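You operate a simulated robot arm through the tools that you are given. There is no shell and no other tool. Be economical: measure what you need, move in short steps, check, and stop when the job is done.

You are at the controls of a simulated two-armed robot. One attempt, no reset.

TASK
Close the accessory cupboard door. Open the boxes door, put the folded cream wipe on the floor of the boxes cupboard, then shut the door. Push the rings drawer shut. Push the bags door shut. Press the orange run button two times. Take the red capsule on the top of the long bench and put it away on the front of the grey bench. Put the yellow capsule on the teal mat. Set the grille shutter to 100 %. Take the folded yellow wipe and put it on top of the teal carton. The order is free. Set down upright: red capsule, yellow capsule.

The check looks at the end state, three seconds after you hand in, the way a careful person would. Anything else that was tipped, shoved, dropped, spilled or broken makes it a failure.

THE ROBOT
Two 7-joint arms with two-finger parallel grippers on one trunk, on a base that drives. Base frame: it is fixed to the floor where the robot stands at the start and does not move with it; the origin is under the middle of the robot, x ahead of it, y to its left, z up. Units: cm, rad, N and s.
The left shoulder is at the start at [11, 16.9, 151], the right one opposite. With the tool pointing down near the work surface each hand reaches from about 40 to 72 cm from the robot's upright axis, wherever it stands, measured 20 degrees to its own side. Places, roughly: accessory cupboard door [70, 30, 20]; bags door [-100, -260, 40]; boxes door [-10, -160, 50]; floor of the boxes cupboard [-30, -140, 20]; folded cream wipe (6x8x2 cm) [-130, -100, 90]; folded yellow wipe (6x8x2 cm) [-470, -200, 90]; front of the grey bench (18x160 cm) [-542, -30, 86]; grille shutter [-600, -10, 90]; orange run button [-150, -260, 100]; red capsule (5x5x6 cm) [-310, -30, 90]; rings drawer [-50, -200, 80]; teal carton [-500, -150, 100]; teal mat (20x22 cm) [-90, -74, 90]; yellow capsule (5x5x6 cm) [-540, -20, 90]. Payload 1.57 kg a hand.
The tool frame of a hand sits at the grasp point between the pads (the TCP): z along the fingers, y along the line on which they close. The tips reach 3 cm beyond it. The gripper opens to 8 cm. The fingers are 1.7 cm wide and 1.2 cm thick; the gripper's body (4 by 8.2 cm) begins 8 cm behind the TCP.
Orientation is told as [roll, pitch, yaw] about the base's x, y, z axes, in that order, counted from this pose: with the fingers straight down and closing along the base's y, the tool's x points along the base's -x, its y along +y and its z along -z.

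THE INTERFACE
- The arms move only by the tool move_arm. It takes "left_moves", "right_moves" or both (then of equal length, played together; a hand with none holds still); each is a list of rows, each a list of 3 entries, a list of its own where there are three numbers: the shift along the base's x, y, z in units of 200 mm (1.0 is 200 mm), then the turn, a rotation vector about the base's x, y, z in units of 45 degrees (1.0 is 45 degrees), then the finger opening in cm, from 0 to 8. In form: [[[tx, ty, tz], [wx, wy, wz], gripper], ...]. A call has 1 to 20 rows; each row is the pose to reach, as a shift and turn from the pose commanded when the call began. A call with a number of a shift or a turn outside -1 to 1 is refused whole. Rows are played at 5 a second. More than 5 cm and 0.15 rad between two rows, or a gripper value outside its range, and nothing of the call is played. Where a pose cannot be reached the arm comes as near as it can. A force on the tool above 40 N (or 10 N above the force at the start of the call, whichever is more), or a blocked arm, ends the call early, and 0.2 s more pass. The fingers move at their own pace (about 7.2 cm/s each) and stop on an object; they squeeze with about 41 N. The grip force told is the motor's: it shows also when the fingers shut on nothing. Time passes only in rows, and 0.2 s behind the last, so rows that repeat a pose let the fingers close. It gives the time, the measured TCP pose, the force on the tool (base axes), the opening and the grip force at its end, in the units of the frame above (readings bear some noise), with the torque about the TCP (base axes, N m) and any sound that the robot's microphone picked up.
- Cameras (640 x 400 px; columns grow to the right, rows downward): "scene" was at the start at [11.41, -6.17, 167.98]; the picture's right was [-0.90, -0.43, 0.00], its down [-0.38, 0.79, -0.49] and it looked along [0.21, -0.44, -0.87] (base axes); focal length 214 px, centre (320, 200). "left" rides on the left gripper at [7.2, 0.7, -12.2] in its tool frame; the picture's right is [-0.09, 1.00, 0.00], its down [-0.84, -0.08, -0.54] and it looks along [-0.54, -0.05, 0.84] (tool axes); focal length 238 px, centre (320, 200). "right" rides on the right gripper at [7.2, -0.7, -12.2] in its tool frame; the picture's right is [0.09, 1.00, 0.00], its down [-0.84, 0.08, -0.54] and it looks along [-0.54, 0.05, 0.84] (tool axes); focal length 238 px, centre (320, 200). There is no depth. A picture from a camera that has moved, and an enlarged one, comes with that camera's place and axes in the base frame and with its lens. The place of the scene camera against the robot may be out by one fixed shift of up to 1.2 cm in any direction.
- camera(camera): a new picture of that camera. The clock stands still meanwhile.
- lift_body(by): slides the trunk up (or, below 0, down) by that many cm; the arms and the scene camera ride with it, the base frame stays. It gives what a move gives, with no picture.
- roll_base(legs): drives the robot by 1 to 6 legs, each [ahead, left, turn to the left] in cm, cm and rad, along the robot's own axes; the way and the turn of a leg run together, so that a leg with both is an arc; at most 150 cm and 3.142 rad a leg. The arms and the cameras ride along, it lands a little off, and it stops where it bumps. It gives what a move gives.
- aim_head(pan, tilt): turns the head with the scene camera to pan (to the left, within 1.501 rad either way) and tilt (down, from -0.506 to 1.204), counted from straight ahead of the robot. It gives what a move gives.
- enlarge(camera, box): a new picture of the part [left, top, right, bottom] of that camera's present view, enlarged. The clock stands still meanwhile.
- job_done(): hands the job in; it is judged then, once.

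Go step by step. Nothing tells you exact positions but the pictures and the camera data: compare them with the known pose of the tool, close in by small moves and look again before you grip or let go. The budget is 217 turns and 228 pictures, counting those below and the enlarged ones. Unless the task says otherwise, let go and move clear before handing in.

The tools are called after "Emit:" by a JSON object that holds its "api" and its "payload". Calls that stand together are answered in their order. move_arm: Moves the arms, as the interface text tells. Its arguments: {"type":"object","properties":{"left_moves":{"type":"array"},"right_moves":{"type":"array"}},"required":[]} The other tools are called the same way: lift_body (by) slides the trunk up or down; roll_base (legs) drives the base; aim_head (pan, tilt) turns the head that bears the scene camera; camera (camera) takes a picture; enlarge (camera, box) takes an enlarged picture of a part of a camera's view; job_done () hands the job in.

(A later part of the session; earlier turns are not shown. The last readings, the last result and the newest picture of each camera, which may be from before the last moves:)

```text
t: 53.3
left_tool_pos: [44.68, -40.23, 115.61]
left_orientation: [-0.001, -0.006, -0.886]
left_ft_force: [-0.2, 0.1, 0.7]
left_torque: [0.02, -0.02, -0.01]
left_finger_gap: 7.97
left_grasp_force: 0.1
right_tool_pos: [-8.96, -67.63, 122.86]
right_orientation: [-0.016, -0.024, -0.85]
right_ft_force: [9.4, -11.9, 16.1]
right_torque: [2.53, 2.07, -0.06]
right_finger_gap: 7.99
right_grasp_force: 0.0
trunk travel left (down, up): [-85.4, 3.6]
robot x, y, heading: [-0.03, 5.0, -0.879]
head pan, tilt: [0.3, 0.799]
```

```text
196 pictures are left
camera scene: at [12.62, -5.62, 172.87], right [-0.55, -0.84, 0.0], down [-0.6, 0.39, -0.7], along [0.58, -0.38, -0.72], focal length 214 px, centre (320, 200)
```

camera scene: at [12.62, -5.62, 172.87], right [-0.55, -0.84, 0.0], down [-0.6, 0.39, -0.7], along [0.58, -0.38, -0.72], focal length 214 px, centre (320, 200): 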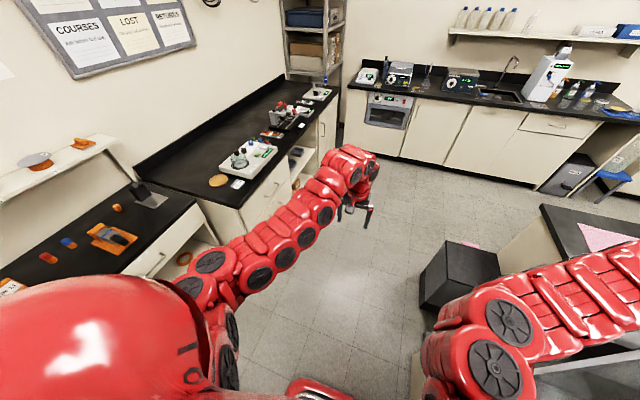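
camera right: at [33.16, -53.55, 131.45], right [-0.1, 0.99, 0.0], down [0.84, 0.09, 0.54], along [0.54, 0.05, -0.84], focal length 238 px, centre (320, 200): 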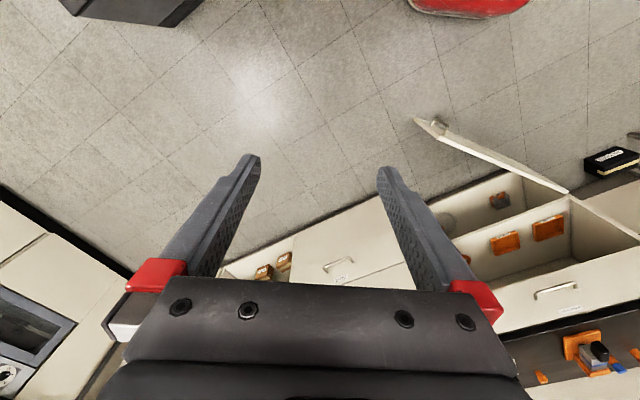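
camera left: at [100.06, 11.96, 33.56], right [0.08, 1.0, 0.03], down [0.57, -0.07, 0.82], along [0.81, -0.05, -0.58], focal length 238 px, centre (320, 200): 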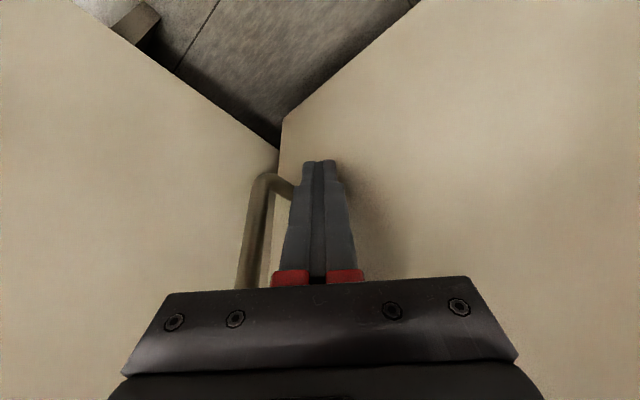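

Emit:
{"api": "camera", "payload": {"camera": "right"}}

Emit:
{"api": "aim_head", "payload": {"pan": -0.4, "tilt": 0.9}}

Emit:
{"api": "camera", "payload": {"camera": "scene"}}

```text
195 pictures are left
camera right: at [-14.12, -62.3, 134.89], right [0.69, 0.73, -0.02], down [0.61, -0.56, 0.56], along [0.4, -0.4, -0.83], focal length 238 px, centre (320, 200)
```

right: 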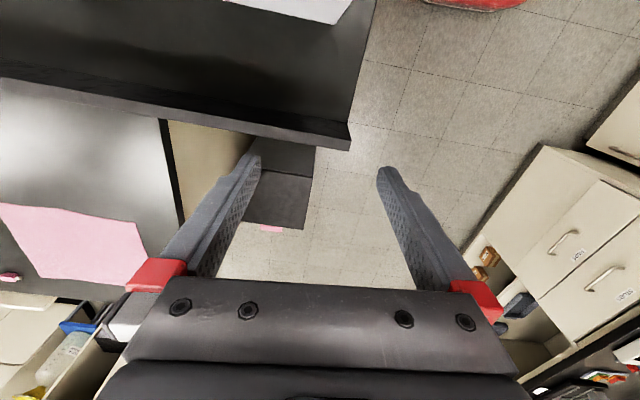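

```text
t: 54.4
left_tool_pos: [44.65, -40.32, 115.46]
left_orientation: [0.0, -0.005, -0.886]
left_ft_force: [0.0, -1.4, 0.1]
left_torque: [-0.02, -0.01, -0.01]
left_finger_gap: 7.98
left_grasp_force: 0.1
right_tool_pos: [-9.01, -67.73, 122.89]
right_orientation: [-0.015, -0.025, -0.849]
right_ft_force: [9.4, -12.3, 15.7]
right_torque: [2.67, 2.08, 0.05]
right_finger_gap: 7.99
right_grasp_force: 0.1
trunk travel left (down, up): [-85.4, 3.6]
robot x, y, heading: [-0.11, 5.2, -0.875]
head pan, tilt: [-0.4, 0.901]
```

```text
194 pictures are left
camera scene: at [8.05, -8.44, 172.08], right [-0.96, -0.29, 0.0], down [-0.23, 0.75, -0.62], along [0.18, -0.59, -0.78], focal length 214 px, centre (320, 200)
```

scene: 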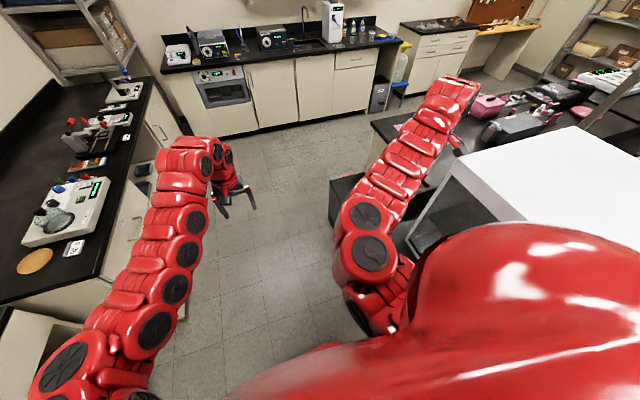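

Emit:
{"api": "move_arm", "payload": {"right_moves": [[[0.08, -0.06, 0.05], [0, 0, 0], 8], [[0.16, -0.1, 0.15], [0, 0, 0], 8], [[0.25, -0.1, 0.3], [0, 0, 0], 8], [[0.35, -0.1, 0.45], [0, 0, 0], 8], [[0.45, -0.1, 0.6], [0, 0, 0], 8], [[0.5, -0.1, 0.75], [0, 0, 0], 8]]}}

Emit:
{"api": "camera", "payload": {"camera": "scene"}}

Emit:
{"api": "camera", "payload": {"camera": "right"}}

```text
t: 55.8
left_tool_pos: [44.4, -40.23, 115.77]
left_orientation: [0.003, -0.007, -0.886]
left_ft_force: [0.4, -0.7, -0.5]
left_torque: [-0.02, 0.01, 0.03]
left_finger_gap: 8.01
left_grasp_force: 0.1
right_tool_pos: [0.51, -71.78, 131.23]
right_orientation: [-0.017, -0.03, -0.852]
right_ft_force: [-1.1, -0.8, 0.1]
right_torque: [-0.06, -0.03, 0.0]
right_finger_gap: 8.0
right_grasp_force: 0.1
right hand out of reach, approached as far as the arm can: row 4, 5, 6
trunk travel left (down, up): [-85.4, 3.6]
robot x, y, heading: [-0.49, 5.29, -0.879]
head pan, tilt: [-0.4, 0.901]
```

```text
193 pictures are left
camera scene: at [7.67, -8.29, 172.11], right [-0.96, -0.29, 0.0], down [-0.23, 0.75, -0.62], along [0.18, -0.6, -0.78], focal length 214 px, centre (320, 200)
```

scene: 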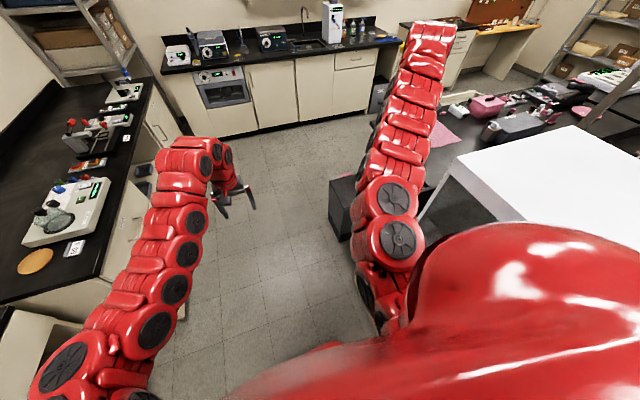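

```text
192 pictures are left
camera right: at [-4.69, -66.43, 143.26], right [0.69, 0.72, -0.02], down [0.61, -0.56, 0.56], along [0.4, -0.4, -0.83], focal length 238 px, centre (320, 200)
```

right: 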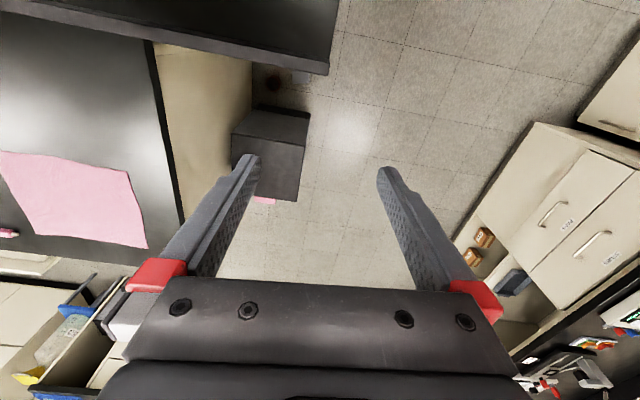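

Emit:
{"api": "roll_base", "payload": {"legs": [[7, 9, 0], [-19, 16, 0]]}}

Emit:
{"api": "aim_head", "payload": {"pan": -0.8, "tilt": 0.8}}

Emit:
{"api": "camera", "payload": {"camera": "scene"}}

```text
t: 58.4
left_tool_pos: [56.33, -15.41, 115.58]
left_orientation: [0.002, -0.005, -0.885]
left_ft_force: [1.1, -0.4, 0.0]
left_torque: [0.03, -0.01, 0.03]
left_finger_gap: 8.01
left_grasp_force: 0.2
right_tool_pos: [12.42, -47.18, 131.16]
right_orientation: [-0.014, -0.026, -0.847]
right_ft_force: [0.0, 0.1, -1.3]
right_torque: [0.02, -0.01, 0.01]
right_finger_gap: 7.99
right_grasp_force: 0.1
trunk travel left (down, up): [-85.4, 3.6]
robot x, y, heading: [11.37, 30.6, -0.876]
head pan, tilt: [-0.4, 0.901]
```

```text
t: 59.2
left_tool_pos: [56.26, -15.16, 115.7]
left_orientation: [0.002, -0.006, -0.885]
left_ft_force: [0.9, 0.3, 0.1]
left_torque: [0.01, -0.02, 0.04]
left_finger_gap: 8.0
left_grasp_force: 0.0
right_tool_pos: [12.55, -46.95, 131.27]
right_orientation: [-0.016, -0.027, -0.848]
right_ft_force: [0.3, 1.3, 0.8]
right_torque: [-0.01, 0.01, -0.02]
right_finger_gap: 8.0
right_grasp_force: 0.0
trunk travel left (down, up): [-85.4, 3.6]
robot x, y, heading: [11.35, 29.95, -0.88]
head pan, tilt: [-0.799, 0.799]
```

```text
191 pictures are left
camera scene: at [16.43, 15.77, 172.9], right [-0.99, 0.11, 0.0], down [0.08, 0.71, -0.7], along [-0.07, -0.69, -0.72], focal length 214 px, centre (320, 200)
```

scene: 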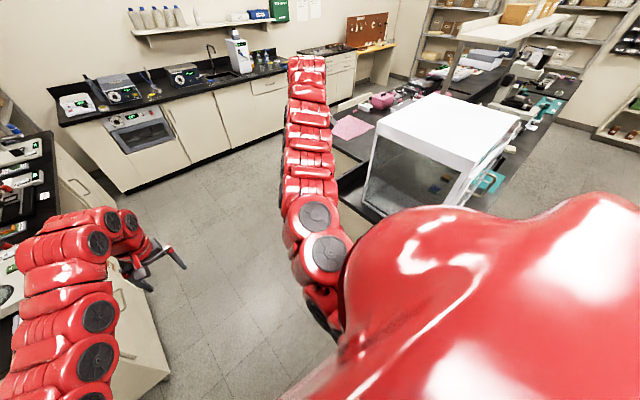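

Emit:
{"api": "roll_base", "payload": {"legs": [[-13, 11, 0], [0, 0, -1.2]]}}

Emit:
{"api": "aim_head", "payload": {"pan": -0.9, "tilt": 0.6}}

Emit:
{"api": "camera", "payload": {"camera": "scene"}}

Emit:
{"api": "aim_head", "payload": {"pan": 0.2, "tilt": 0.8}}

Emit:
{"api": "camera", "payload": {"camera": "scene"}}

```text
t: 63.7
left_tool_pos: [-14.49, -10.9, 115.63]
left_orientation: [0.002, -0.007, -2.086]
left_ft_force: [0.3, 0.0, -0.3]
left_torque: [0.0, -0.01, -0.01]
left_finger_gap: 8.0
left_grasp_force: 0.0
right_tool_pos: [-59.81, 18.58, 131.19]
right_orientation: [-0.014, -0.027, -2.049]
right_ft_force: [-0.7, 0.0, -0.2]
right_torque: [-0.04, 0.02, -0.01]
right_finger_gap: 7.97
right_grasp_force: 0.0
trunk travel left (down, up): [-85.4, 3.6]
robot x, y, heading: [11.77, 47.8, -2.076]
head pan, tilt: [-0.799, 0.799]
```

```text
t: 64.4
left_tool_pos: [-14.46, -10.88, 115.63]
left_orientation: [0.001, -0.008, -2.085]
left_ft_force: [0.7, 0.3, 0.0]
left_torque: [0.0, -0.02, 0.0]
left_finger_gap: 7.99
left_grasp_force: 0.0
right_tool_pos: [-59.88, 18.51, 131.11]
right_orientation: [-0.017, -0.027, -2.051]
right_ft_force: [-1.0, -0.4, -0.3]
right_torque: [-0.03, -0.01, 0.01]
right_finger_gap: 8.02
right_grasp_force: 0.0
trunk travel left (down, up): [-85.4, 3.6]
robot x, y, heading: [11.87, 47.5, -2.075]
head pan, tilt: [-0.901, 0.6]
```

```text
190 pictures are left
camera scene: at [-0.39, 38.56, 174.57], right [-0.16, 0.99, 0.0], down [0.56, 0.09, -0.82], along [-0.81, -0.13, -0.57], focal length 214 px, centre (320, 200)
```

scene: 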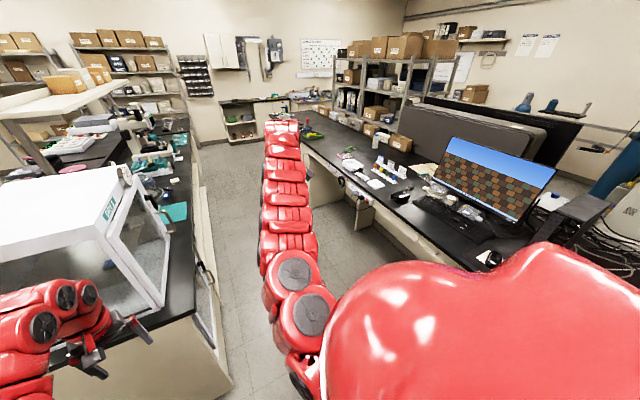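

```text
t: 65.8
left_tool_pos: [-14.48, -10.78, 115.62]
left_orientation: [0.003, -0.008, -2.086]
left_ft_force: [0.0, 0.5, -0.5]
left_torque: [-0.02, -0.04, 0.01]
left_finger_gap: 8.03
left_grasp_force: 0.1
right_tool_pos: [-60.02, 18.61, 131.32]
right_orientation: [-0.016, -0.028, -2.049]
right_ft_force: [0.8, 0.5, -0.2]
right_torque: [0.0, -0.03, -0.05]
right_finger_gap: 7.98
right_grasp_force: 0.0
trunk travel left (down, up): [-85.4, 3.6]
robot x, y, heading: [11.85, 47.53, -2.085]
head pan, tilt: [0.201, 0.799]
```

```text
189 pictures are left
camera scene: at [5.9, 32.29, 172.89], right [-0.95, 0.3, 0.0], down [0.22, 0.68, -0.7], along [-0.21, -0.66, -0.72], focal length 214 px, centre (320, 200)
```

scene: 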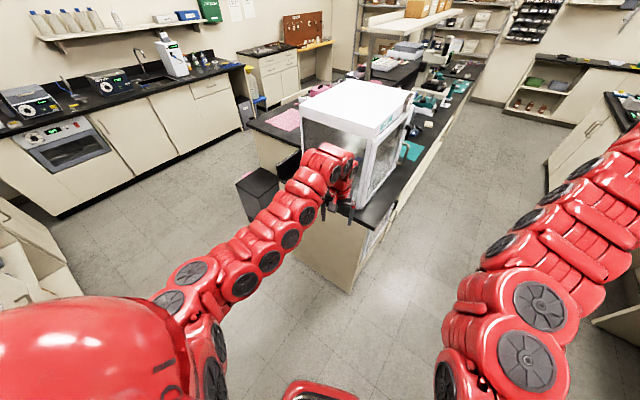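

Emit:
{"api": "roll_base", "payload": {"legs": [[-11, -24, 0], [0, 0, -0.43], [100, 0, 0]]}}

Emit:
{"api": "aim_head", "payload": {"pan": 0.0, "tilt": 0.6}}

Emit:
{"api": "camera", "payload": {"camera": "scene"}}

Emit:
{"api": "aim_head", "payload": {"pan": 0.8, "tilt": 0.8}}

Emit:
{"api": "camera", "payload": {"camera": "scene"}}

```text
t: 73.7
left_tool_pos: [-131.06, -31.97, 115.76]
left_orientation: [0.001, -0.007, -2.506]
left_ft_force: [-0.1, 0.0, 0.4]
left_torque: [0.03, 0.0, -0.02]
left_finger_gap: 8.02
left_grasp_force: 0.1
right_tool_pos: [-160.52, 13.44, 131.17]
right_orientation: [-0.016, -0.028, -2.472]
right_ft_force: [0.7, -0.3, -0.1]
right_torque: [0.02, -0.01, 0.01]
right_finger_gap: 8.0
right_grasp_force: 0.0
trunk travel left (down, up): [-85.4, 3.6]
robot x, y, heading: [-83.8, 10.14, -2.502]
head pan, tilt: [0.201, 0.799]
```

```text
t: 74.4
left_tool_pos: [-130.99, -31.93, 115.67]
left_orientation: [0.002, -0.007, -2.507]
left_ft_force: [0.5, 0.4, 0.2]
left_torque: [-0.02, -0.03, 0.04]
left_finger_gap: 7.99
left_grasp_force: 0.1
right_tool_pos: [-160.58, 13.38, 131.38]
right_orientation: [-0.016, -0.028, -2.472]
right_ft_force: [0.2, -0.1, -0.1]
right_torque: [0.04, -0.01, 0.02]
right_finger_gap: 8.02
right_grasp_force: 0.0
trunk travel left (down, up): [-85.4, 3.6]
robot x, y, heading: [-82.87, 10.15, -2.496]
head pan, tilt: [0.0, 0.6]
```

```text
188 pictures are left
camera scene: at [-96.36, -0.07, 174.57], right [-0.6, 0.8, 0.0], down [0.45, 0.34, -0.82], along [-0.66, -0.49, -0.57], focal length 214 px, centre (320, 200)
```

scene: 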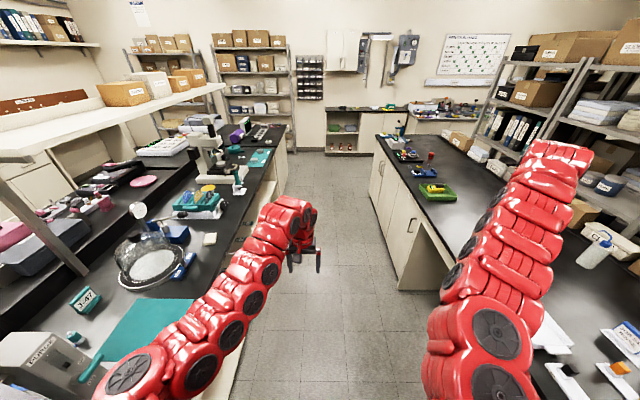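

```text
t: 75.5
left_tool_pos: [-130.94, -31.97, 115.61]
left_orientation: [0.001, -0.008, -2.508]
left_ft_force: [0.9, -0.2, 0.8]
left_torque: [0.03, -0.02, -0.02]
left_finger_gap: 8.02
left_grasp_force: 0.0
right_tool_pos: [-160.45, 13.41, 131.16]
right_orientation: [-0.015, -0.028, -2.472]
right_ft_force: [-0.5, 0.7, 0.6]
right_torque: [0.01, 0.0, 0.01]
right_finger_gap: 7.99
right_grasp_force: 0.0
trunk travel left (down, up): [-85.4, 3.6]
robot x, y, heading: [-83.18, 10.05, -2.499]
head pan, tilt: [0.799, 0.799]
```

```text
187 pictures are left
camera scene: at [-90.31, -2.76, 172.89], right [-0.99, 0.13, 0.0], down [0.09, 0.71, -0.7], along [-0.09, -0.69, -0.72], focal length 214 px, centre (320, 200)
```

scene: 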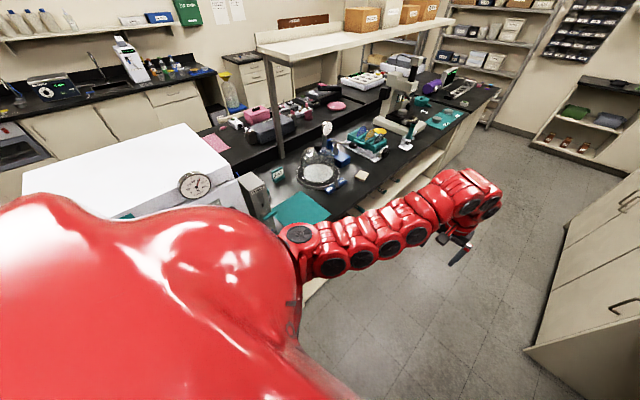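

Emit:
{"api": "roll_base", "payload": {"legs": [[100, 0, 0], [88, 0, 0]]}}

Emit:
{"api": "aim_head", "payload": {"pan": -1.2, "tilt": 0.9}}

Emit:
{"api": "camera", "payload": {"camera": "scene"}}

Emit:
{"api": "aim_head", "payload": {"pan": 0.0, "tilt": 0.6}}

Emit:
{"api": "camera", "payload": {"camera": "scene"}}

```text
t: 85.0
left_tool_pos: [-281.33, -146.22, 115.66]
left_orientation: [0.001, -0.007, -2.499]
left_ft_force: [-0.3, -0.1, -0.2]
left_torque: [0.03, -0.02, -0.05]
left_finger_gap: 8.02
left_grasp_force: 0.0
right_tool_pos: [-311.03, -101.03, 131.13]
right_orientation: [-0.016, -0.028, -2.464]
right_ft_force: [0.6, -1.8, 0.3]
right_torque: [-0.01, 0.02, -0.01]
right_finger_gap: 7.99
right_grasp_force: 0.0
trunk travel left (down, up): [-85.4, 3.6]
robot x, y, heading: [-234.22, -103.94, -2.494]
head pan, tilt: [0.799, 0.799]
```

```text
t: 86.9
left_tool_pos: [-281.37, -146.43, 115.62]
left_orientation: [0.002, -0.007, -2.499]
left_ft_force: [0.2, 0.5, 0.5]
left_torque: [-0.02, 0.0, -0.01]
left_finger_gap: 7.99
left_grasp_force: 0.1
right_tool_pos: [-311.1, -101.19, 131.38]
right_orientation: [-0.016, -0.028, -2.464]
right_ft_force: [-0.2, 0.4, 0.2]
right_torque: [0.03, -0.01, -0.01]
right_finger_gap: 8.0
right_grasp_force: 0.0
trunk travel left (down, up): [-85.4, 3.6]
robot x, y, heading: [-234.41, -103.19, -2.492]
head pan, tilt: [-1.201, 0.901]
```

```text
186 pictures are left
camera scene: at [-246.31, -104.77, 172.1], right [0.52, 0.85, 0.0], down [0.67, -0.41, -0.62], along [-0.53, 0.32, -0.78], focal length 214 px, centre (320, 200)
```

scene: 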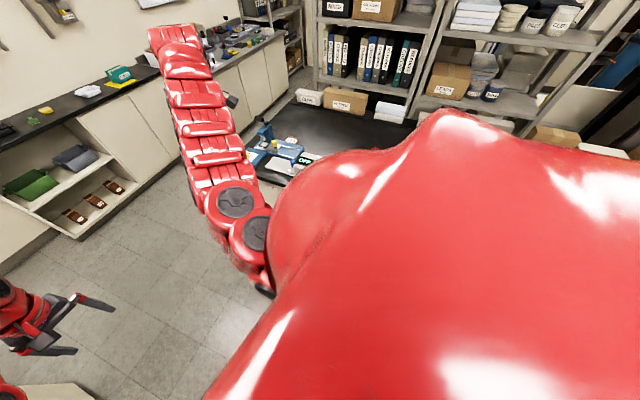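

```text
t: 88.3
left_tool_pos: [-281.21, -146.23, 115.74]
left_orientation: [0.003, -0.008, -2.499]
left_ft_force: [0.8, 0.0, -0.1]
left_torque: [0.0, -0.01, 0.02]
left_finger_gap: 8.01
left_grasp_force: 0.1
right_tool_pos: [-311.22, -101.3, 131.18]
right_orientation: [-0.016, -0.029, -2.462]
right_ft_force: [-1.1, -1.2, -0.4]
right_torque: [-0.02, 0.0, 0.02]
right_finger_gap: 8.01
right_grasp_force: 0.1
trunk travel left (down, up): [-85.4, 3.6]
robot x, y, heading: [-234.04, -103.92, -2.492]
head pan, tilt: [0.0, 0.6]
```

```text
185 pictures are left
camera scene: at [-246.91, -114.05, 174.58], right [-0.6, 0.8, 0.0], down [0.45, 0.34, -0.82], along [-0.66, -0.5, -0.57], focal length 214 px, centre (320, 200)
```

scene: 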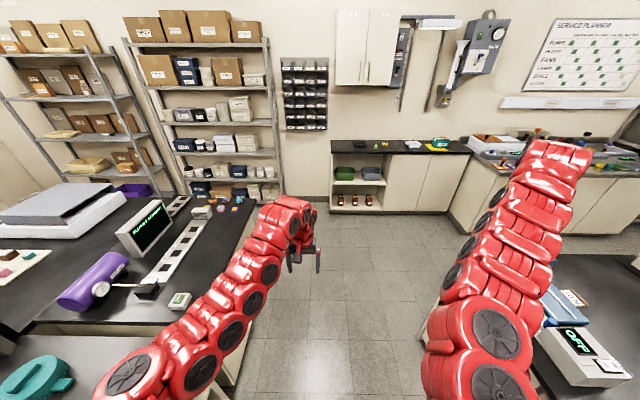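

Emit:
{"api": "roll_base", "payload": {"legs": [[0, 0, -1.55]]}}

Emit:
{"api": "aim_head", "payload": {"pan": 0.0, "tilt": 0.8}}

Emit:
{"api": "camera", "payload": {"camera": "scene"}}

```text
t: 92.5
left_tool_pos: [-278.48, -57.98, 115.72]
left_orientation: [0.003, -0.008, 2.251]
left_ft_force: [0.2, 0.9, -1.0]
left_torque: [0.0, 0.0, 0.01]
left_finger_gap: 7.99
left_grasp_force: 0.1
right_tool_pos: [-234.47, -26.47, 131.26]
right_orientation: [-0.018, -0.028, 2.288]
right_ft_force: [0.7, 0.5, -0.7]
right_torque: [0.02, 0.04, -0.02]
right_finger_gap: 7.99
right_grasp_force: 0.1
trunk travel left (down, up): [-85.4, 3.6]
robot x, y, heading: [-233.94, -103.65, 2.26]
head pan, tilt: [0.0, 0.6]
```

```text
t: 93.2
left_tool_pos: [-278.52, -58.02, 115.59]
left_orientation: [0.001, -0.007, 2.252]
left_ft_force: [-0.4, -0.1, 0.5]
left_torque: [-0.01, 0.03, -0.05]
left_finger_gap: 8.03
left_grasp_force: 0.1
right_tool_pos: [-234.51, -26.47, 131.04]
right_orientation: [-0.016, -0.028, 2.287]
right_ft_force: [-0.3, -0.1, 0.5]
right_torque: [0.01, -0.02, -0.01]
right_finger_gap: 8.0
right_grasp_force: 0.1
trunk travel left (down, up): [-85.4, 3.6]
robot x, y, heading: [-234.05, -103.38, 2.255]
head pan, tilt: [0.0, 0.799]
```

```text
184 pictures are left
camera scene: at [-243.68, -91.4, 172.9], right [0.77, 0.64, 0.0], down [0.46, -0.55, -0.7], along [-0.44, 0.54, -0.72], focal length 214 px, centre (320, 200)
```

scene: 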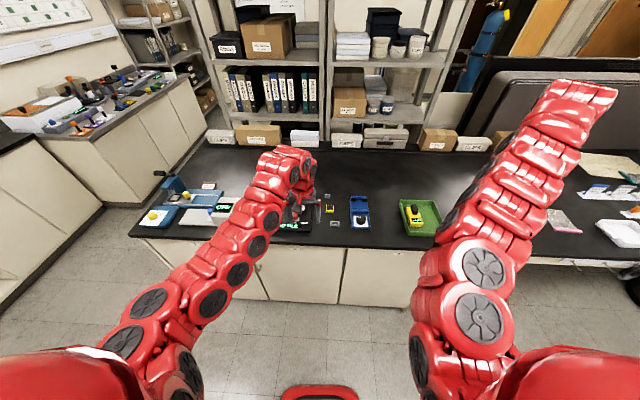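

Emit:
{"api": "camera", "payload": {"camera": "left"}}

Emit:
{"api": "enlarge", "payload": {"camera": "scene", "box": [200, 130, 400, 255]}}

```text
183 pictures are left
camera left: at [-274.29, -64.1, 127.83], right [-0.83, -0.56, 0.0], down [-0.46, 0.7, 0.55], along [-0.31, 0.45, -0.84], focal length 238 px, centre (320, 200)
```

left: 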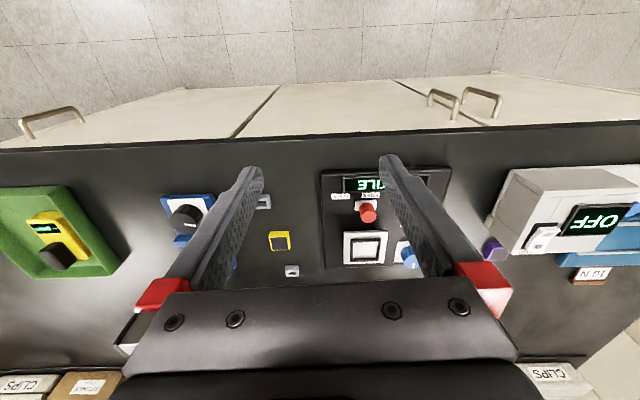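

```text
3.20 times, centred on (300, 192) of scene
camera zoom: at [-243.68, -91.4, 172.9], right [0.77, 0.64, 0.0], down [0.46, -0.55, -0.7], along [-0.44, 0.54, -0.72], focal length 686 px, centre (384, 224)
```

zoom: 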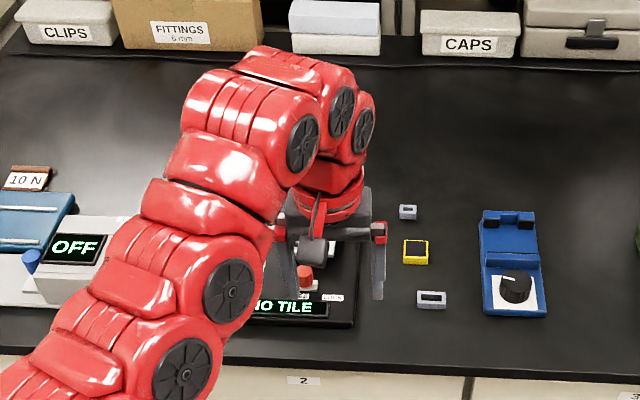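

Emit:
{"api": "move_arm", "payload": {"left_moves": [[[-0.18, -0.13, 0], [0, 0, 0], 8], [[-0.36, -0.26, 0], [0, 0, 0], 8], [[-0.54, -0.4, 0], [0, 0, 0], 8], [[-0.72, -0.53, 0], [0, 0, 0], 8]]}}

Emit:
{"api": "enlarge", "payload": {"camera": "scene", "box": [120, 130, 440, 330]}}

```text
t: 94.2
left_tool_pos: [-292.73, -68.85, 115.85]
left_orientation: [0.0, -0.006, 2.253]
left_ft_force: [0.0, -0.5, -0.4]
left_torque: [0.02, -0.03, 0.05]
left_finger_gap: 8.0
left_grasp_force: 0.0
left hand out of reach, approached as far as the arm can: row 1, 2, 3
right_tool_pos: [-234.56, -26.82, 131.49]
right_orientation: [-0.019, -0.03, 2.288]
right_ft_force: [-0.2, 0.3, 0.4]
right_torque: [0.0, -0.02, 0.0]
right_finger_gap: 7.99
right_grasp_force: 0.1
trunk travel left (down, up): [-85.4, 3.6]
robot x, y, heading: [-234.16, -103.58, 2.26]
head pan, tilt: [0.0, 0.799]
```

```text
2.00 times, centred on (280, 230) of scene
camera zoom: at [-243.91, -91.76, 172.9], right [0.77, 0.63, 0.0], down [0.46, -0.55, -0.7], along [-0.44, 0.54, -0.72], focal length 429 px, centre (400, 140)
```

zoom: 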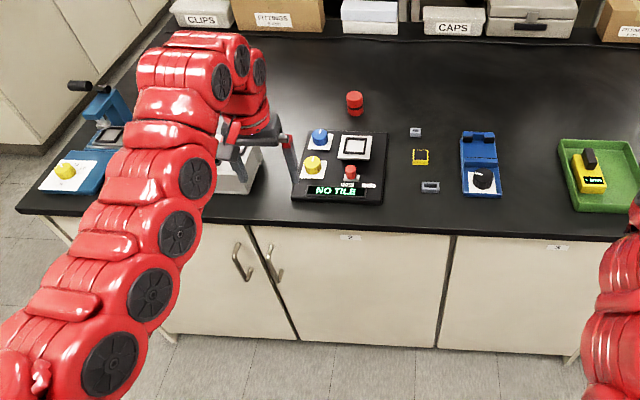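

Emit:
{"api": "roll_base", "payload": {"legs": [[30, 0, 0]]}}

Emit:
{"api": "enlarge", "payload": {"camera": "scene", "box": [120, 130, 440, 330]}}

Emit:
{"api": "camera", "payload": {"camera": "left"}}

```text
t: 96.2
left_tool_pos: [-311.3, -45.74, 115.87]
left_orientation: [0.001, -0.009, 2.249]
left_ft_force: [-0.4, -0.6, 0.9]
left_torque: [0.01, 0.02, 0.02]
left_finger_gap: 7.99
left_grasp_force: 0.0
right_tool_pos: [-252.92, -3.57, 131.24]
right_orientation: [-0.015, -0.029, 2.285]
right_ft_force: [-0.2, 0.2, 1.2]
right_torque: [0.0, 0.0, -0.03]
right_finger_gap: 7.98
right_grasp_force: 0.1
trunk travel left (down, up): [-85.4, 3.6]
robot x, y, heading: [-252.5, -80.38, 2.261]
head pan, tilt: [0.0, 0.799]
```

```text
2.00 times, centred on (280, 230) of scene
camera zoom: at [-262.38, -68.56, 172.92], right [0.77, 0.63, 0.0], down [0.45, -0.55, -0.7], along [-0.44, 0.54, -0.72], focal length 429 px, centre (400, 140)
```

zoom: 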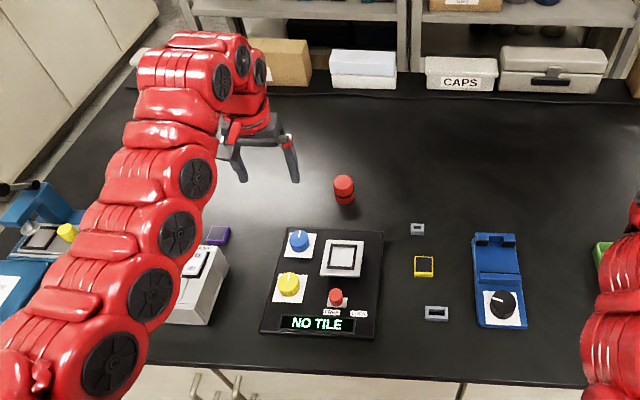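

```text
179 pictures are left
camera left: at [-307.21, -51.74, 127.92], right [-0.83, -0.55, 0.0], down [-0.46, 0.7, 0.55], along [-0.31, 0.46, -0.84], focal length 238 px, centre (320, 200)
```

left: 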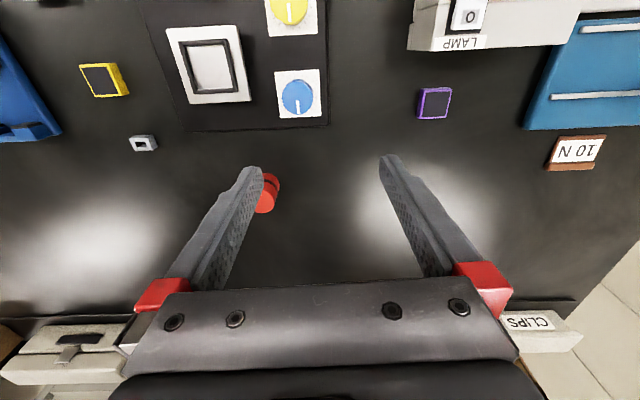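

Emit:
{"api": "lift_body", "payload": {"by": -12}}

Emit:
{"api": "move_arm", "payload": {"left_moves": [[[-0.01, 0.22, 0], [0.07, 0.06, 0], 8], [[-0.02, 0.44, 0], [0.14, 0.12, 0], 8], [[-0.03, 0.66, 0], [0.21, 0.18, 0], 8], [[-0.04, 0.8, 0], [0.28, 0.23, 0], 8], [[-0.05, 0.9, 0], [0.3, 0.25, 0], 8], [[-0.05, 0.9, 0], [0.3, 0.25, 0], 8]]}}

Emit:
{"api": "camera", "payload": {"camera": "left"}}

Emit:
{"api": "camera", "payload": {"camera": "scene"}}

```text
t: 97.7
left_tool_pos: [-311.41, -45.65, 103.73]
left_orientation: [0.002, -0.008, 2.25]
left_ft_force: [-0.8, -0.2, 0.9]
left_torque: [0.02, 0.06, 0.01]
left_finger_gap: 7.99
left_grasp_force: 0.0
right_tool_pos: [-253.11, -3.46, 119.32]
right_orientation: [-0.015, -0.028, 2.286]
right_ft_force: [0.1, -0.3, 0.1]
right_torque: [0.01, -0.01, 0.01]
right_finger_gap: 7.99
right_grasp_force: 0.1
trunk travel left (down, up): [-73.4, 15.6]
robot x, y, heading: [-252.82, -80.88, 2.259]
head pan, tilt: [0.0, 0.799]
```

```text
t: 99.1
left_tool_pos: [-312.65, -27.54, 103.7]
left_orientation: [0.007, -0.312, 2.248]
left_ft_force: [0.1, -0.1, -0.3]
left_torque: [-0.01, 0.0, -0.02]
left_finger_gap: 8.0
left_grasp_force: 0.0
right_tool_pos: [-253.12, -3.52, 119.31]
right_orientation: [-0.015, -0.029, 2.285]
right_ft_force: [0.7, -0.4, -0.6]
right_torque: [0.0, -0.02, -0.01]
right_finger_gap: 8.01
right_grasp_force: 0.1
trunk travel left (down, up): [-73.4, 15.6]
robot x, y, heading: [-252.51, -80.47, 2.257]
head pan, tilt: [0.0, 0.799]
```

```text
178 pictures are left
camera left: at [-306.33, -36.26, 113.06], right [-0.83, -0.56, 0.03], down [-0.33, 0.54, 0.77], along [-0.45, 0.63, -0.63], focal length 238 px, centre (320, 200)
```

left: 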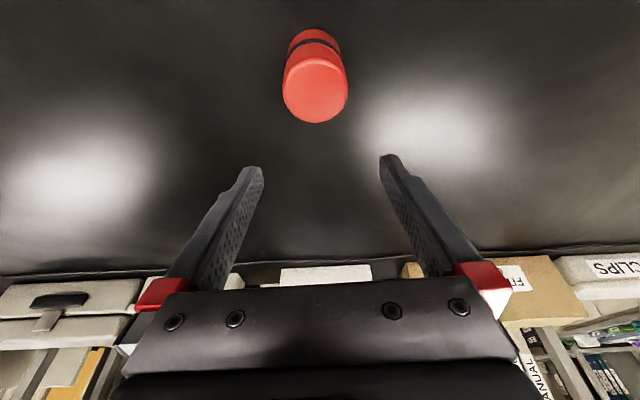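

```text
177 pictures are left
camera scene: at [-262.55, -68.44, 160.89], right [0.77, 0.63, 0.0], down [0.45, -0.55, -0.7], along [-0.44, 0.54, -0.72], focal length 214 px, centre (320, 200)
```

scene: 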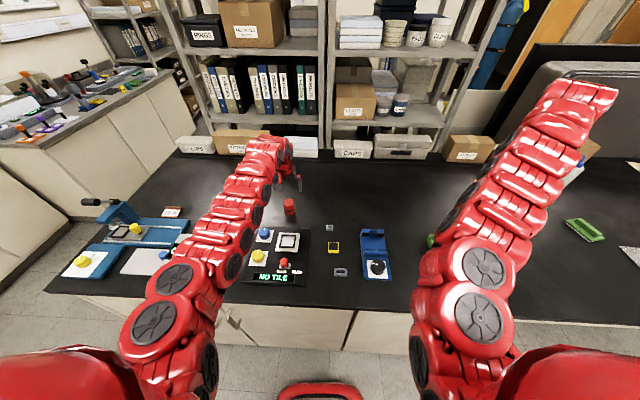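

Emit:
{"api": "move_arm", "payload": {"left_moves": [[[0.04, -0.05, -0.15], [0, 0, 0], 8], [[0.04, -0.05, -0.3], [0, 0, 0], 8], [[0.04, -0.05, -0.4], [0, 0, 0], 8], [[0.04, -0.05, -0.5], [0, 0, 0], 8]]}}

Emit:
{"api": "camera", "payload": {"camera": "left"}}

```text
t: 100.2
left_tool_pos: [-311.51, -28.37, 95.14]
left_orientation: [0.005, -0.346, 2.248]
left_ft_force: [14.3, -18.6, 34.7]
left_torque: [0.38, -1.53, -1.24]
left_finger_gap: 7.88
left_grasp_force: 0.1
right_tool_pos: [-252.5, -4.14, 119.7]
right_orientation: [-0.014, -0.037, 2.284]
right_ft_force: [0.1, 0.1, 0.1]
right_torque: [0.01, 0.0, -0.02]
right_finger_gap: 7.99
right_grasp_force: 0.0
trunk travel left (down, up): [-73.4, 15.6]
robot x, y, heading: [-252.52, -80.86, 2.259]
head pan, tilt: [0.0, 0.799]
stopped in row 4 (left hand): the force on the tool passed its limit at 48 N (the readings are from after the stop); the commanded pose is now the measured one
```

```text
176 pictures are left
camera left: at [-305.25, -37.28, 104.15], right [-0.83, -0.56, 0.04], down [-0.32, 0.52, 0.79], along [-0.46, 0.65, -0.61], focal length 238 px, centre (320, 200)
```

left: 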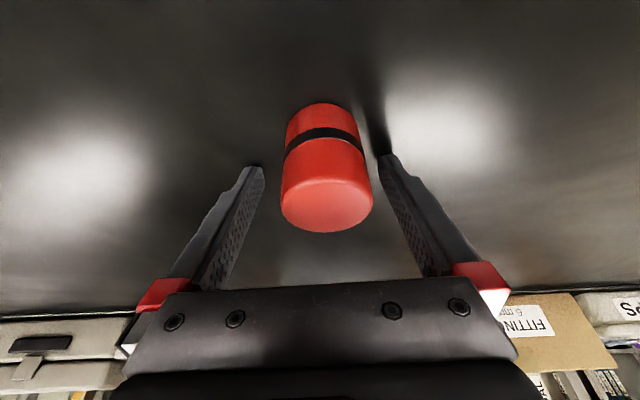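

Emit:
{"api": "move_arm", "payload": {"left_moves": [[[0.0, -0.02, 0.04], [0, 0, 0], 8], [[0.0, -0.02, 0.04], [0, 0, 0], 4], [[0.0, -0.02, 0.04], [0, 0, 0], 4], [[0.0, -0.02, 0.04], [0, 0, 0], 4], [[0.0, -0.02, 0.04], [0, 0, 0], 4]]}}

Emit:
{"api": "camera", "payload": {"camera": "left"}}

```text
t: 101.4
left_tool_pos: [-312.2, -28.53, 95.18]
left_orientation: [0.008, -0.338, 2.253]
left_ft_force: [0.6, 0.7, 3.6]
left_torque: [0.08, -0.07, -0.02]
left_finger_gap: 4.13
left_grasp_force: 20.7
right_tool_pos: [-253.08, -3.53, 119.37]
right_orientation: [-0.013, -0.027, 2.283]
right_ft_force: [-0.3, 0.9, 0.3]
right_torque: [0.03, 0.02, 0.01]
right_finger_gap: 7.99
right_grasp_force: 0.0
trunk travel left (down, up): [-73.4, 15.6]
robot x, y, heading: [-253.08, -80.67, 2.26]
head pan, tilt: [0.0, 0.799]
```

```text
175 pictures are left
camera left: at [-305.75, -37.25, 104.26], right [-0.83, -0.56, 0.04], down [-0.32, 0.53, 0.79], along [-0.46, 0.64, -0.62], focal length 238 px, centre (320, 200)
```

left: 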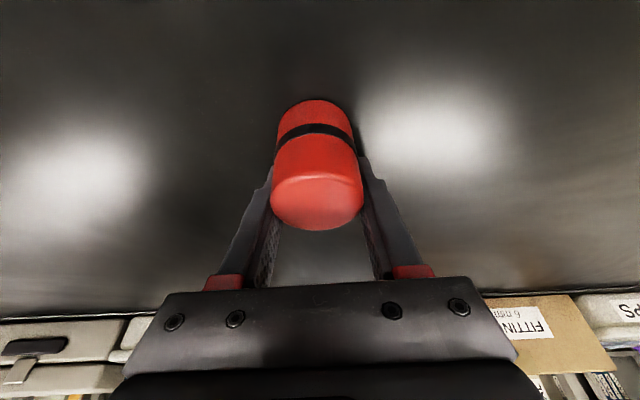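

Emit:
{"api": "move_arm", "payload": {"left_moves": [[[0.0, 0, 0.1], [0, 0, 0], 3.5], [[0.0, 0, 0.3], [0, 0, 0], 3.5], [[0.0, -0.1, 0.5], [0, 0, 0], 3.5], [[0.0, -0.3, 0.65], [0, 0, 0], 3.5], [[0.0, -0.5, 0.8], [0, 0, 0], 3.5]]}}

Emit:
{"api": "camera", "payload": {"camera": "left"}}

```text
t: 102.6
left_tool_pos: [-312.3, -38.43, 111.02]
left_orientation: [0.005, -0.334, 2.248]
left_ft_force: [0.0, -0.3, -0.5]
left_torque: [0.06, 0.04, -0.03]
left_finger_gap: 4.06
left_grasp_force: 41.5
right_tool_pos: [-253.06, -3.75, 119.52]
right_orientation: [-0.02, -0.028, 2.284]
right_ft_force: [0.1, 0.3, 2.0]
right_torque: [0.0, -0.02, 0.02]
right_finger_gap: 7.97
right_grasp_force: 0.1
trunk travel left (down, up): [-73.4, 15.6]
robot x, y, heading: [-252.89, -80.38, 2.256]
head pan, tilt: [0.0, 0.799]
```

```text
174 pictures are left
camera left: at [-305.98, -47.32, 120.13], right [-0.83, -0.56, 0.03], down [-0.32, 0.53, 0.79], along [-0.46, 0.64, -0.62], focal length 238 px, centre (320, 200)
```

left: 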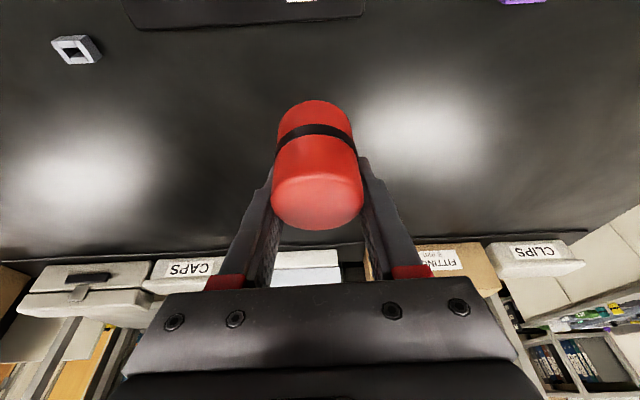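

Emit:
{"api": "roll_base", "payload": {"legs": [[-36, 0, 0], [0, 100, 0]]}}

Emit:
{"api": "lift_body", "payload": {"by": 12}}

Emit:
{"api": "roll_base", "payload": {"legs": [[0, 0, 1.54]]}}

Emit:
{"api": "aim_head", "payload": {"pan": -0.2, "tilt": 0.6}}

Emit:
{"api": "camera", "payload": {"camera": "scene"}}

Emit:
{"api": "aim_head", "payload": {"pan": -1.2, "tilt": 0.7}}

Emit:
{"api": "camera", "payload": {"camera": "scene"}}

```text
t: 109.7
left_tool_pos: [-366.53, -127.58, 110.96]
left_orientation: [0.004, -0.335, 2.236]
left_ft_force: [0.0, 0.3, -1.5]
left_torque: [-0.01, 0.03, -0.02]
left_finger_gap: 4.13
left_grasp_force: 41.0
right_tool_pos: [-306.88, -93.64, 119.32]
right_orientation: [-0.017, -0.026, 2.268]
right_ft_force: [0.2, 0.8, -0.6]
right_torque: [0.01, 0.01, -0.04]
right_finger_gap: 8.0
right_grasp_force: 0.1
trunk travel left (down, up): [-73.4, 15.6]
robot x, y, heading: [-308.03, -170.51, 2.247]
head pan, tilt: [0.0, 0.799]
```

```text
t: 111.2
left_tool_pos: [-366.63, -127.37, 122.94]
left_orientation: [0.005, -0.335, 2.234]
left_ft_force: [-0.4, 0.3, 0.0]
left_torque: [0.03, 0.02, -0.01]
left_finger_gap: 4.07
left_grasp_force: 40.6
right_tool_pos: [-306.8, -93.67, 131.29]
right_orientation: [-0.017, -0.028, 2.268]
right_ft_force: [0.0, -1.0, -0.7]
right_torque: [0.01, 0.0, 0.0]
right_finger_gap: 8.0
right_grasp_force: 0.2
trunk travel left (down, up): [-85.4, 3.6]
robot x, y, heading: [-307.51, -171.09, 2.239]
head pan, tilt: [0.0, 0.799]
```

```text
t: 115.3
left_tool_pos: [-352.98, -228.16, 122.95]
left_orientation: [0.005, -0.334, -2.507]
left_ft_force: [0.6, -0.2, -1.1]
left_torque: [-0.02, 0.02, -0.02]
left_finger_gap: 4.05
left_grasp_force: 40.6
right_tool_pos: [-384.98, -167.44, 131.26]
right_orientation: [-0.016, -0.028, -2.474]
right_ft_force: [-0.2, -0.4, 1.1]
right_torque: [-0.01, -0.02, -0.01]
right_finger_gap: 8.0
right_grasp_force: 0.0
trunk travel left (down, up): [-85.4, 3.6]
robot x, y, heading: [-307.56, -170.85, -2.505]
head pan, tilt: [0.0, 0.799]
```

```text
t: 116.1
left_tool_pos: [-353.02, -228.28, 122.96]
left_orientation: [0.005, -0.335, -2.508]
left_ft_force: [-0.3, -0.2, -1.2]
left_torque: [0.03, -0.01, 0.03]
left_finger_gap: 4.07
left_grasp_force: 40.6
right_tool_pos: [-384.95, -167.49, 131.33]
right_orientation: [-0.016, -0.028, -2.474]
right_ft_force: [-0.2, 0.4, -0.5]
right_torque: [0.04, -0.03, 0.03]
right_finger_gap: 8.03
right_grasp_force: 0.0
trunk travel left (down, up): [-85.4, 3.6]
robot x, y, heading: [-307.82, -170.5, -2.499]
head pan, tilt: [-0.201, 0.6]
```

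```text
173 pictures are left
camera scene: at [-321.8, -179.6, 174.57], right [-0.43, 0.9, 0.0], down [0.51, 0.24, -0.82], along [-0.75, -0.35, -0.57], focal length 214 px, centre (320, 200)
```

scene: 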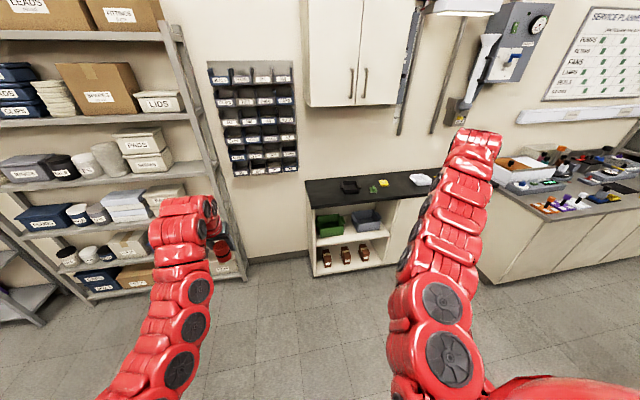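

```text
t: 117.3
left_tool_pos: [-352.94, -228.2, 122.98]
left_orientation: [0.005, -0.334, -2.509]
left_ft_force: [0.1, 0.3, -1.9]
left_torque: [-0.03, 0.04, -0.01]
left_finger_gap: 4.08
left_grasp_force: 41.4
right_tool_pos: [-384.99, -167.44, 131.21]
right_orientation: [-0.016, -0.027, -2.474]
right_ft_force: [-0.5, 0.2, 0.7]
right_torque: [0.01, -0.01, 0.0]
right_finger_gap: 8.0
right_grasp_force: 0.1
trunk travel left (down, up): [-85.4, 3.6]
robot x, y, heading: [-307.88, -170.98, -2.499]
head pan, tilt: [-1.201, 0.7]
```

```text
172 pictures are left
camera scene: at [-321.01, -171.31, 173.72], right [0.53, 0.85, 0.0], down [0.55, -0.34, -0.76], along [-0.65, 0.41, -0.64], focal length 214 px, centre (320, 200)
```

scene: 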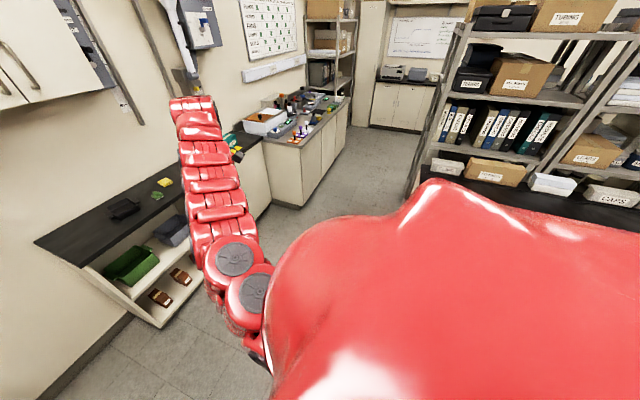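

Emit:
{"api": "roll_base", "payload": {"legs": [[40, -57, 0], [38, 0, 0]]}}

Emit:
{"api": "aim_head", "payload": {"pan": -0.3, "tilt": 0.8}}

Emit:
{"api": "camera", "payload": {"camera": "scene"}}

Emit:
{"api": "camera", "payload": {"camera": "right"}}

```text
t: 123.2
left_tool_pos: [-449.11, -229.36, 123.04]
left_orientation: [0.005, -0.337, -2.508]
left_ft_force: [0.7, -0.1, -0.7]
left_torque: [-0.03, 0.01, -0.01]
left_finger_gap: 4.09
left_grasp_force: 40.8
right_tool_pos: [-481.34, -168.53, 131.29]
right_orientation: [-0.014, -0.029, -2.475]
right_ft_force: [-0.6, 0.6, 0.4]
right_torque: [-0.02, 0.0, -0.01]
right_finger_gap: 8.01
right_grasp_force: 0.1
trunk travel left (down, up): [-85.4, 3.6]
robot x, y, heading: [-404.3, -172.0, -2.504]
head pan, tilt: [-1.201, 0.7]
```

```text
t: 124.4
left_tool_pos: [-449.12, -229.41, 123.03]
left_orientation: [0.005, -0.335, -2.507]
left_ft_force: [0.5, -0.1, -0.9]
left_torque: [0.0, 0.05, 0.0]
left_finger_gap: 4.09
left_grasp_force: 40.9
right_tool_pos: [-481.38, -168.64, 131.45]
right_orientation: [-0.017, -0.028, -2.476]
right_ft_force: [-0.7, 0.3, -0.2]
right_torque: [0.02, 0.05, 0.01]
right_finger_gap: 8.02
right_grasp_force: 0.1
trunk travel left (down, up): [-85.4, 3.6]
robot x, y, heading: [-404.01, -172.51, -2.506]
head pan, tilt: [-0.3, 0.799]
```

```text
171 pictures are left
camera scene: at [-417.7, -179.66, 172.89], right [-0.33, 0.94, 0.0], down [0.68, 0.24, -0.7], along [-0.66, -0.23, -0.72], focal length 214 px, centre (320, 200)
```

scene: 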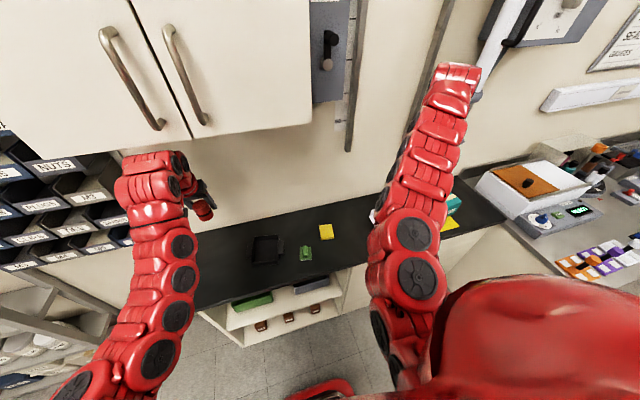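

```text
170 pictures are left
camera right: at [-475.56, -163.56, 143.24], right [0.69, -0.73, -0.02], down [-0.59, -0.58, 0.56], along [-0.42, -0.38, -0.83], focal length 238 px, centre (320, 200)
```

right: 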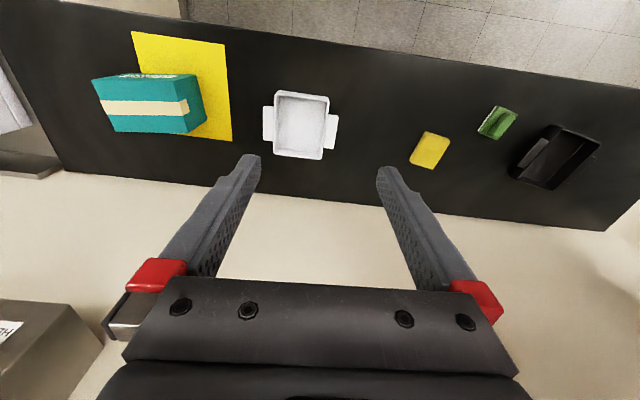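

Emit:
{"api": "move_arm", "payload": {"left_moves": [[[0.1, 0.07, 0], [0, 0, 0], 3.5], [[0.2, 0.15, 0], [0, 0, 0], 3.5], [[0.3, 0.22, 0], [0, 0, 0], 3.5], [[0.4, 0.3, 0], [0, 0, 0], 3.5]]}}

Emit:
{"api": "roll_base", "payload": {"legs": [[8, 0, 0]]}}

```text
t: 125.4
left_tool_pos: [-448.81, -229.09, 122.18]
left_orientation: [0.004, -0.335, -2.507]
left_ft_force: [-0.8, 0.4, -0.2]
left_torque: [-0.01, 0.02, 0.03]
left_finger_gap: 4.08
left_grasp_force: 40.7
left hand out of reach, approached as far as the arm can: row 1, 2, 3, 4
right_tool_pos: [-481.27, -168.64, 131.21]
right_orientation: [-0.015, -0.028, -2.473]
right_ft_force: [0.4, -0.5, 0.8]
right_torque: [0.01, 0.01, 0.01]
right_finger_gap: 8.01
right_grasp_force: 0.0
trunk travel left (down, up): [-85.4, 3.6]
robot x, y, heading: [-404.17, -171.58, -2.499]
head pan, tilt: [-0.3, 0.799]
```

```text
t: 126.4
left_tool_pos: [-454.74, -233.77, 122.44]
left_orientation: [0.004, -0.338, -2.507]
left_ft_force: [1.1, 0.0, -0.9]
left_torque: [0.0, 0.01, 0.04]
left_finger_gap: 4.07
left_grasp_force: 40.9
right_tool_pos: [-487.4, -173.52, 131.38]
right_orientation: [-0.013, -0.031, -2.474]
right_ft_force: [0.0, 0.6, 0.3]
right_torque: [0.03, 0.05, 0.0]
right_finger_gap: 7.99
right_grasp_force: 0.2
trunk travel left (down, up): [-85.4, 3.6]
robot x, y, heading: [-410.58, -176.61, -2.499]
head pan, tilt: [-0.3, 0.799]
```

Emit:
{"api": "move_arm", "payload": {"right_moves": [[[0.08, -0.15, -0.15], [0, 0, -0.03], 8], [[0.16, -0.3, -0.3], [0, 0, -0.06], 8], [[0.24, -0.45, -0.45], [0, 0, -0.1], 8], [[0.32, -0.6, -0.6], [0, 0, -0.14], 8], [[0.42, -0.75, -0.75], [0, 0, -0.18], 8], [[0.52, -0.9, -0.9], [0, 0, -0.21], 8], [[0.6, -1.0, -1.0], [0, 0, -0.21], 8]]}}

Emit:
{"api": "camera", "payload": {"camera": "right"}}

```text
t: 128.0
left_tool_pos: [-455.03, -233.81, 122.3]
left_orientation: [0.005, -0.335, -2.506]
left_ft_force: [-1.2, -0.1, -1.0]
left_torque: [-0.03, 0.02, 0.03]
left_finger_gap: 4.06
left_grasp_force: 40.6
right_tool_pos: [-477.49, -192.48, 110.58]
right_orientation: [-0.017, -0.028, -2.634]
right_ft_force: [0.1, 0.1, -0.2]
right_torque: [-0.03, -0.03, 0.02]
right_finger_gap: 7.98
right_grasp_force: 0.0
right hand out of reach, approached as far as the arm can: row 5, 6, 7
trunk travel left (down, up): [-85.4, 3.6]
robot x, y, heading: [-410.61, -176.69, -2.503]
head pan, tilt: [-0.3, 0.799]
```

```text
169 pictures are left
camera right: at [-470.99, -188.35, 122.62], right [0.56, -0.83, -0.02], down [-0.68, -0.47, 0.56], along [-0.47, -0.3, -0.83], focal length 238 px, centre (320, 200)
```

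right: 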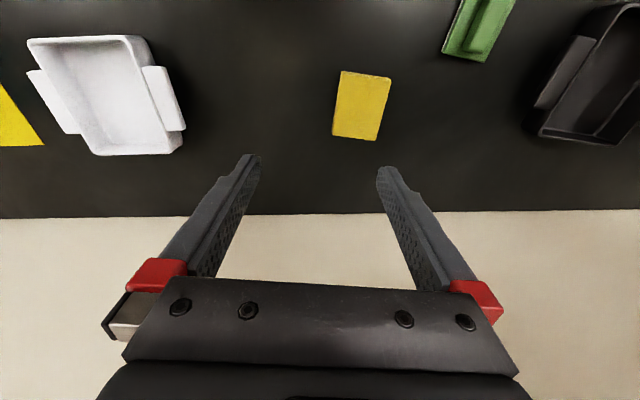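

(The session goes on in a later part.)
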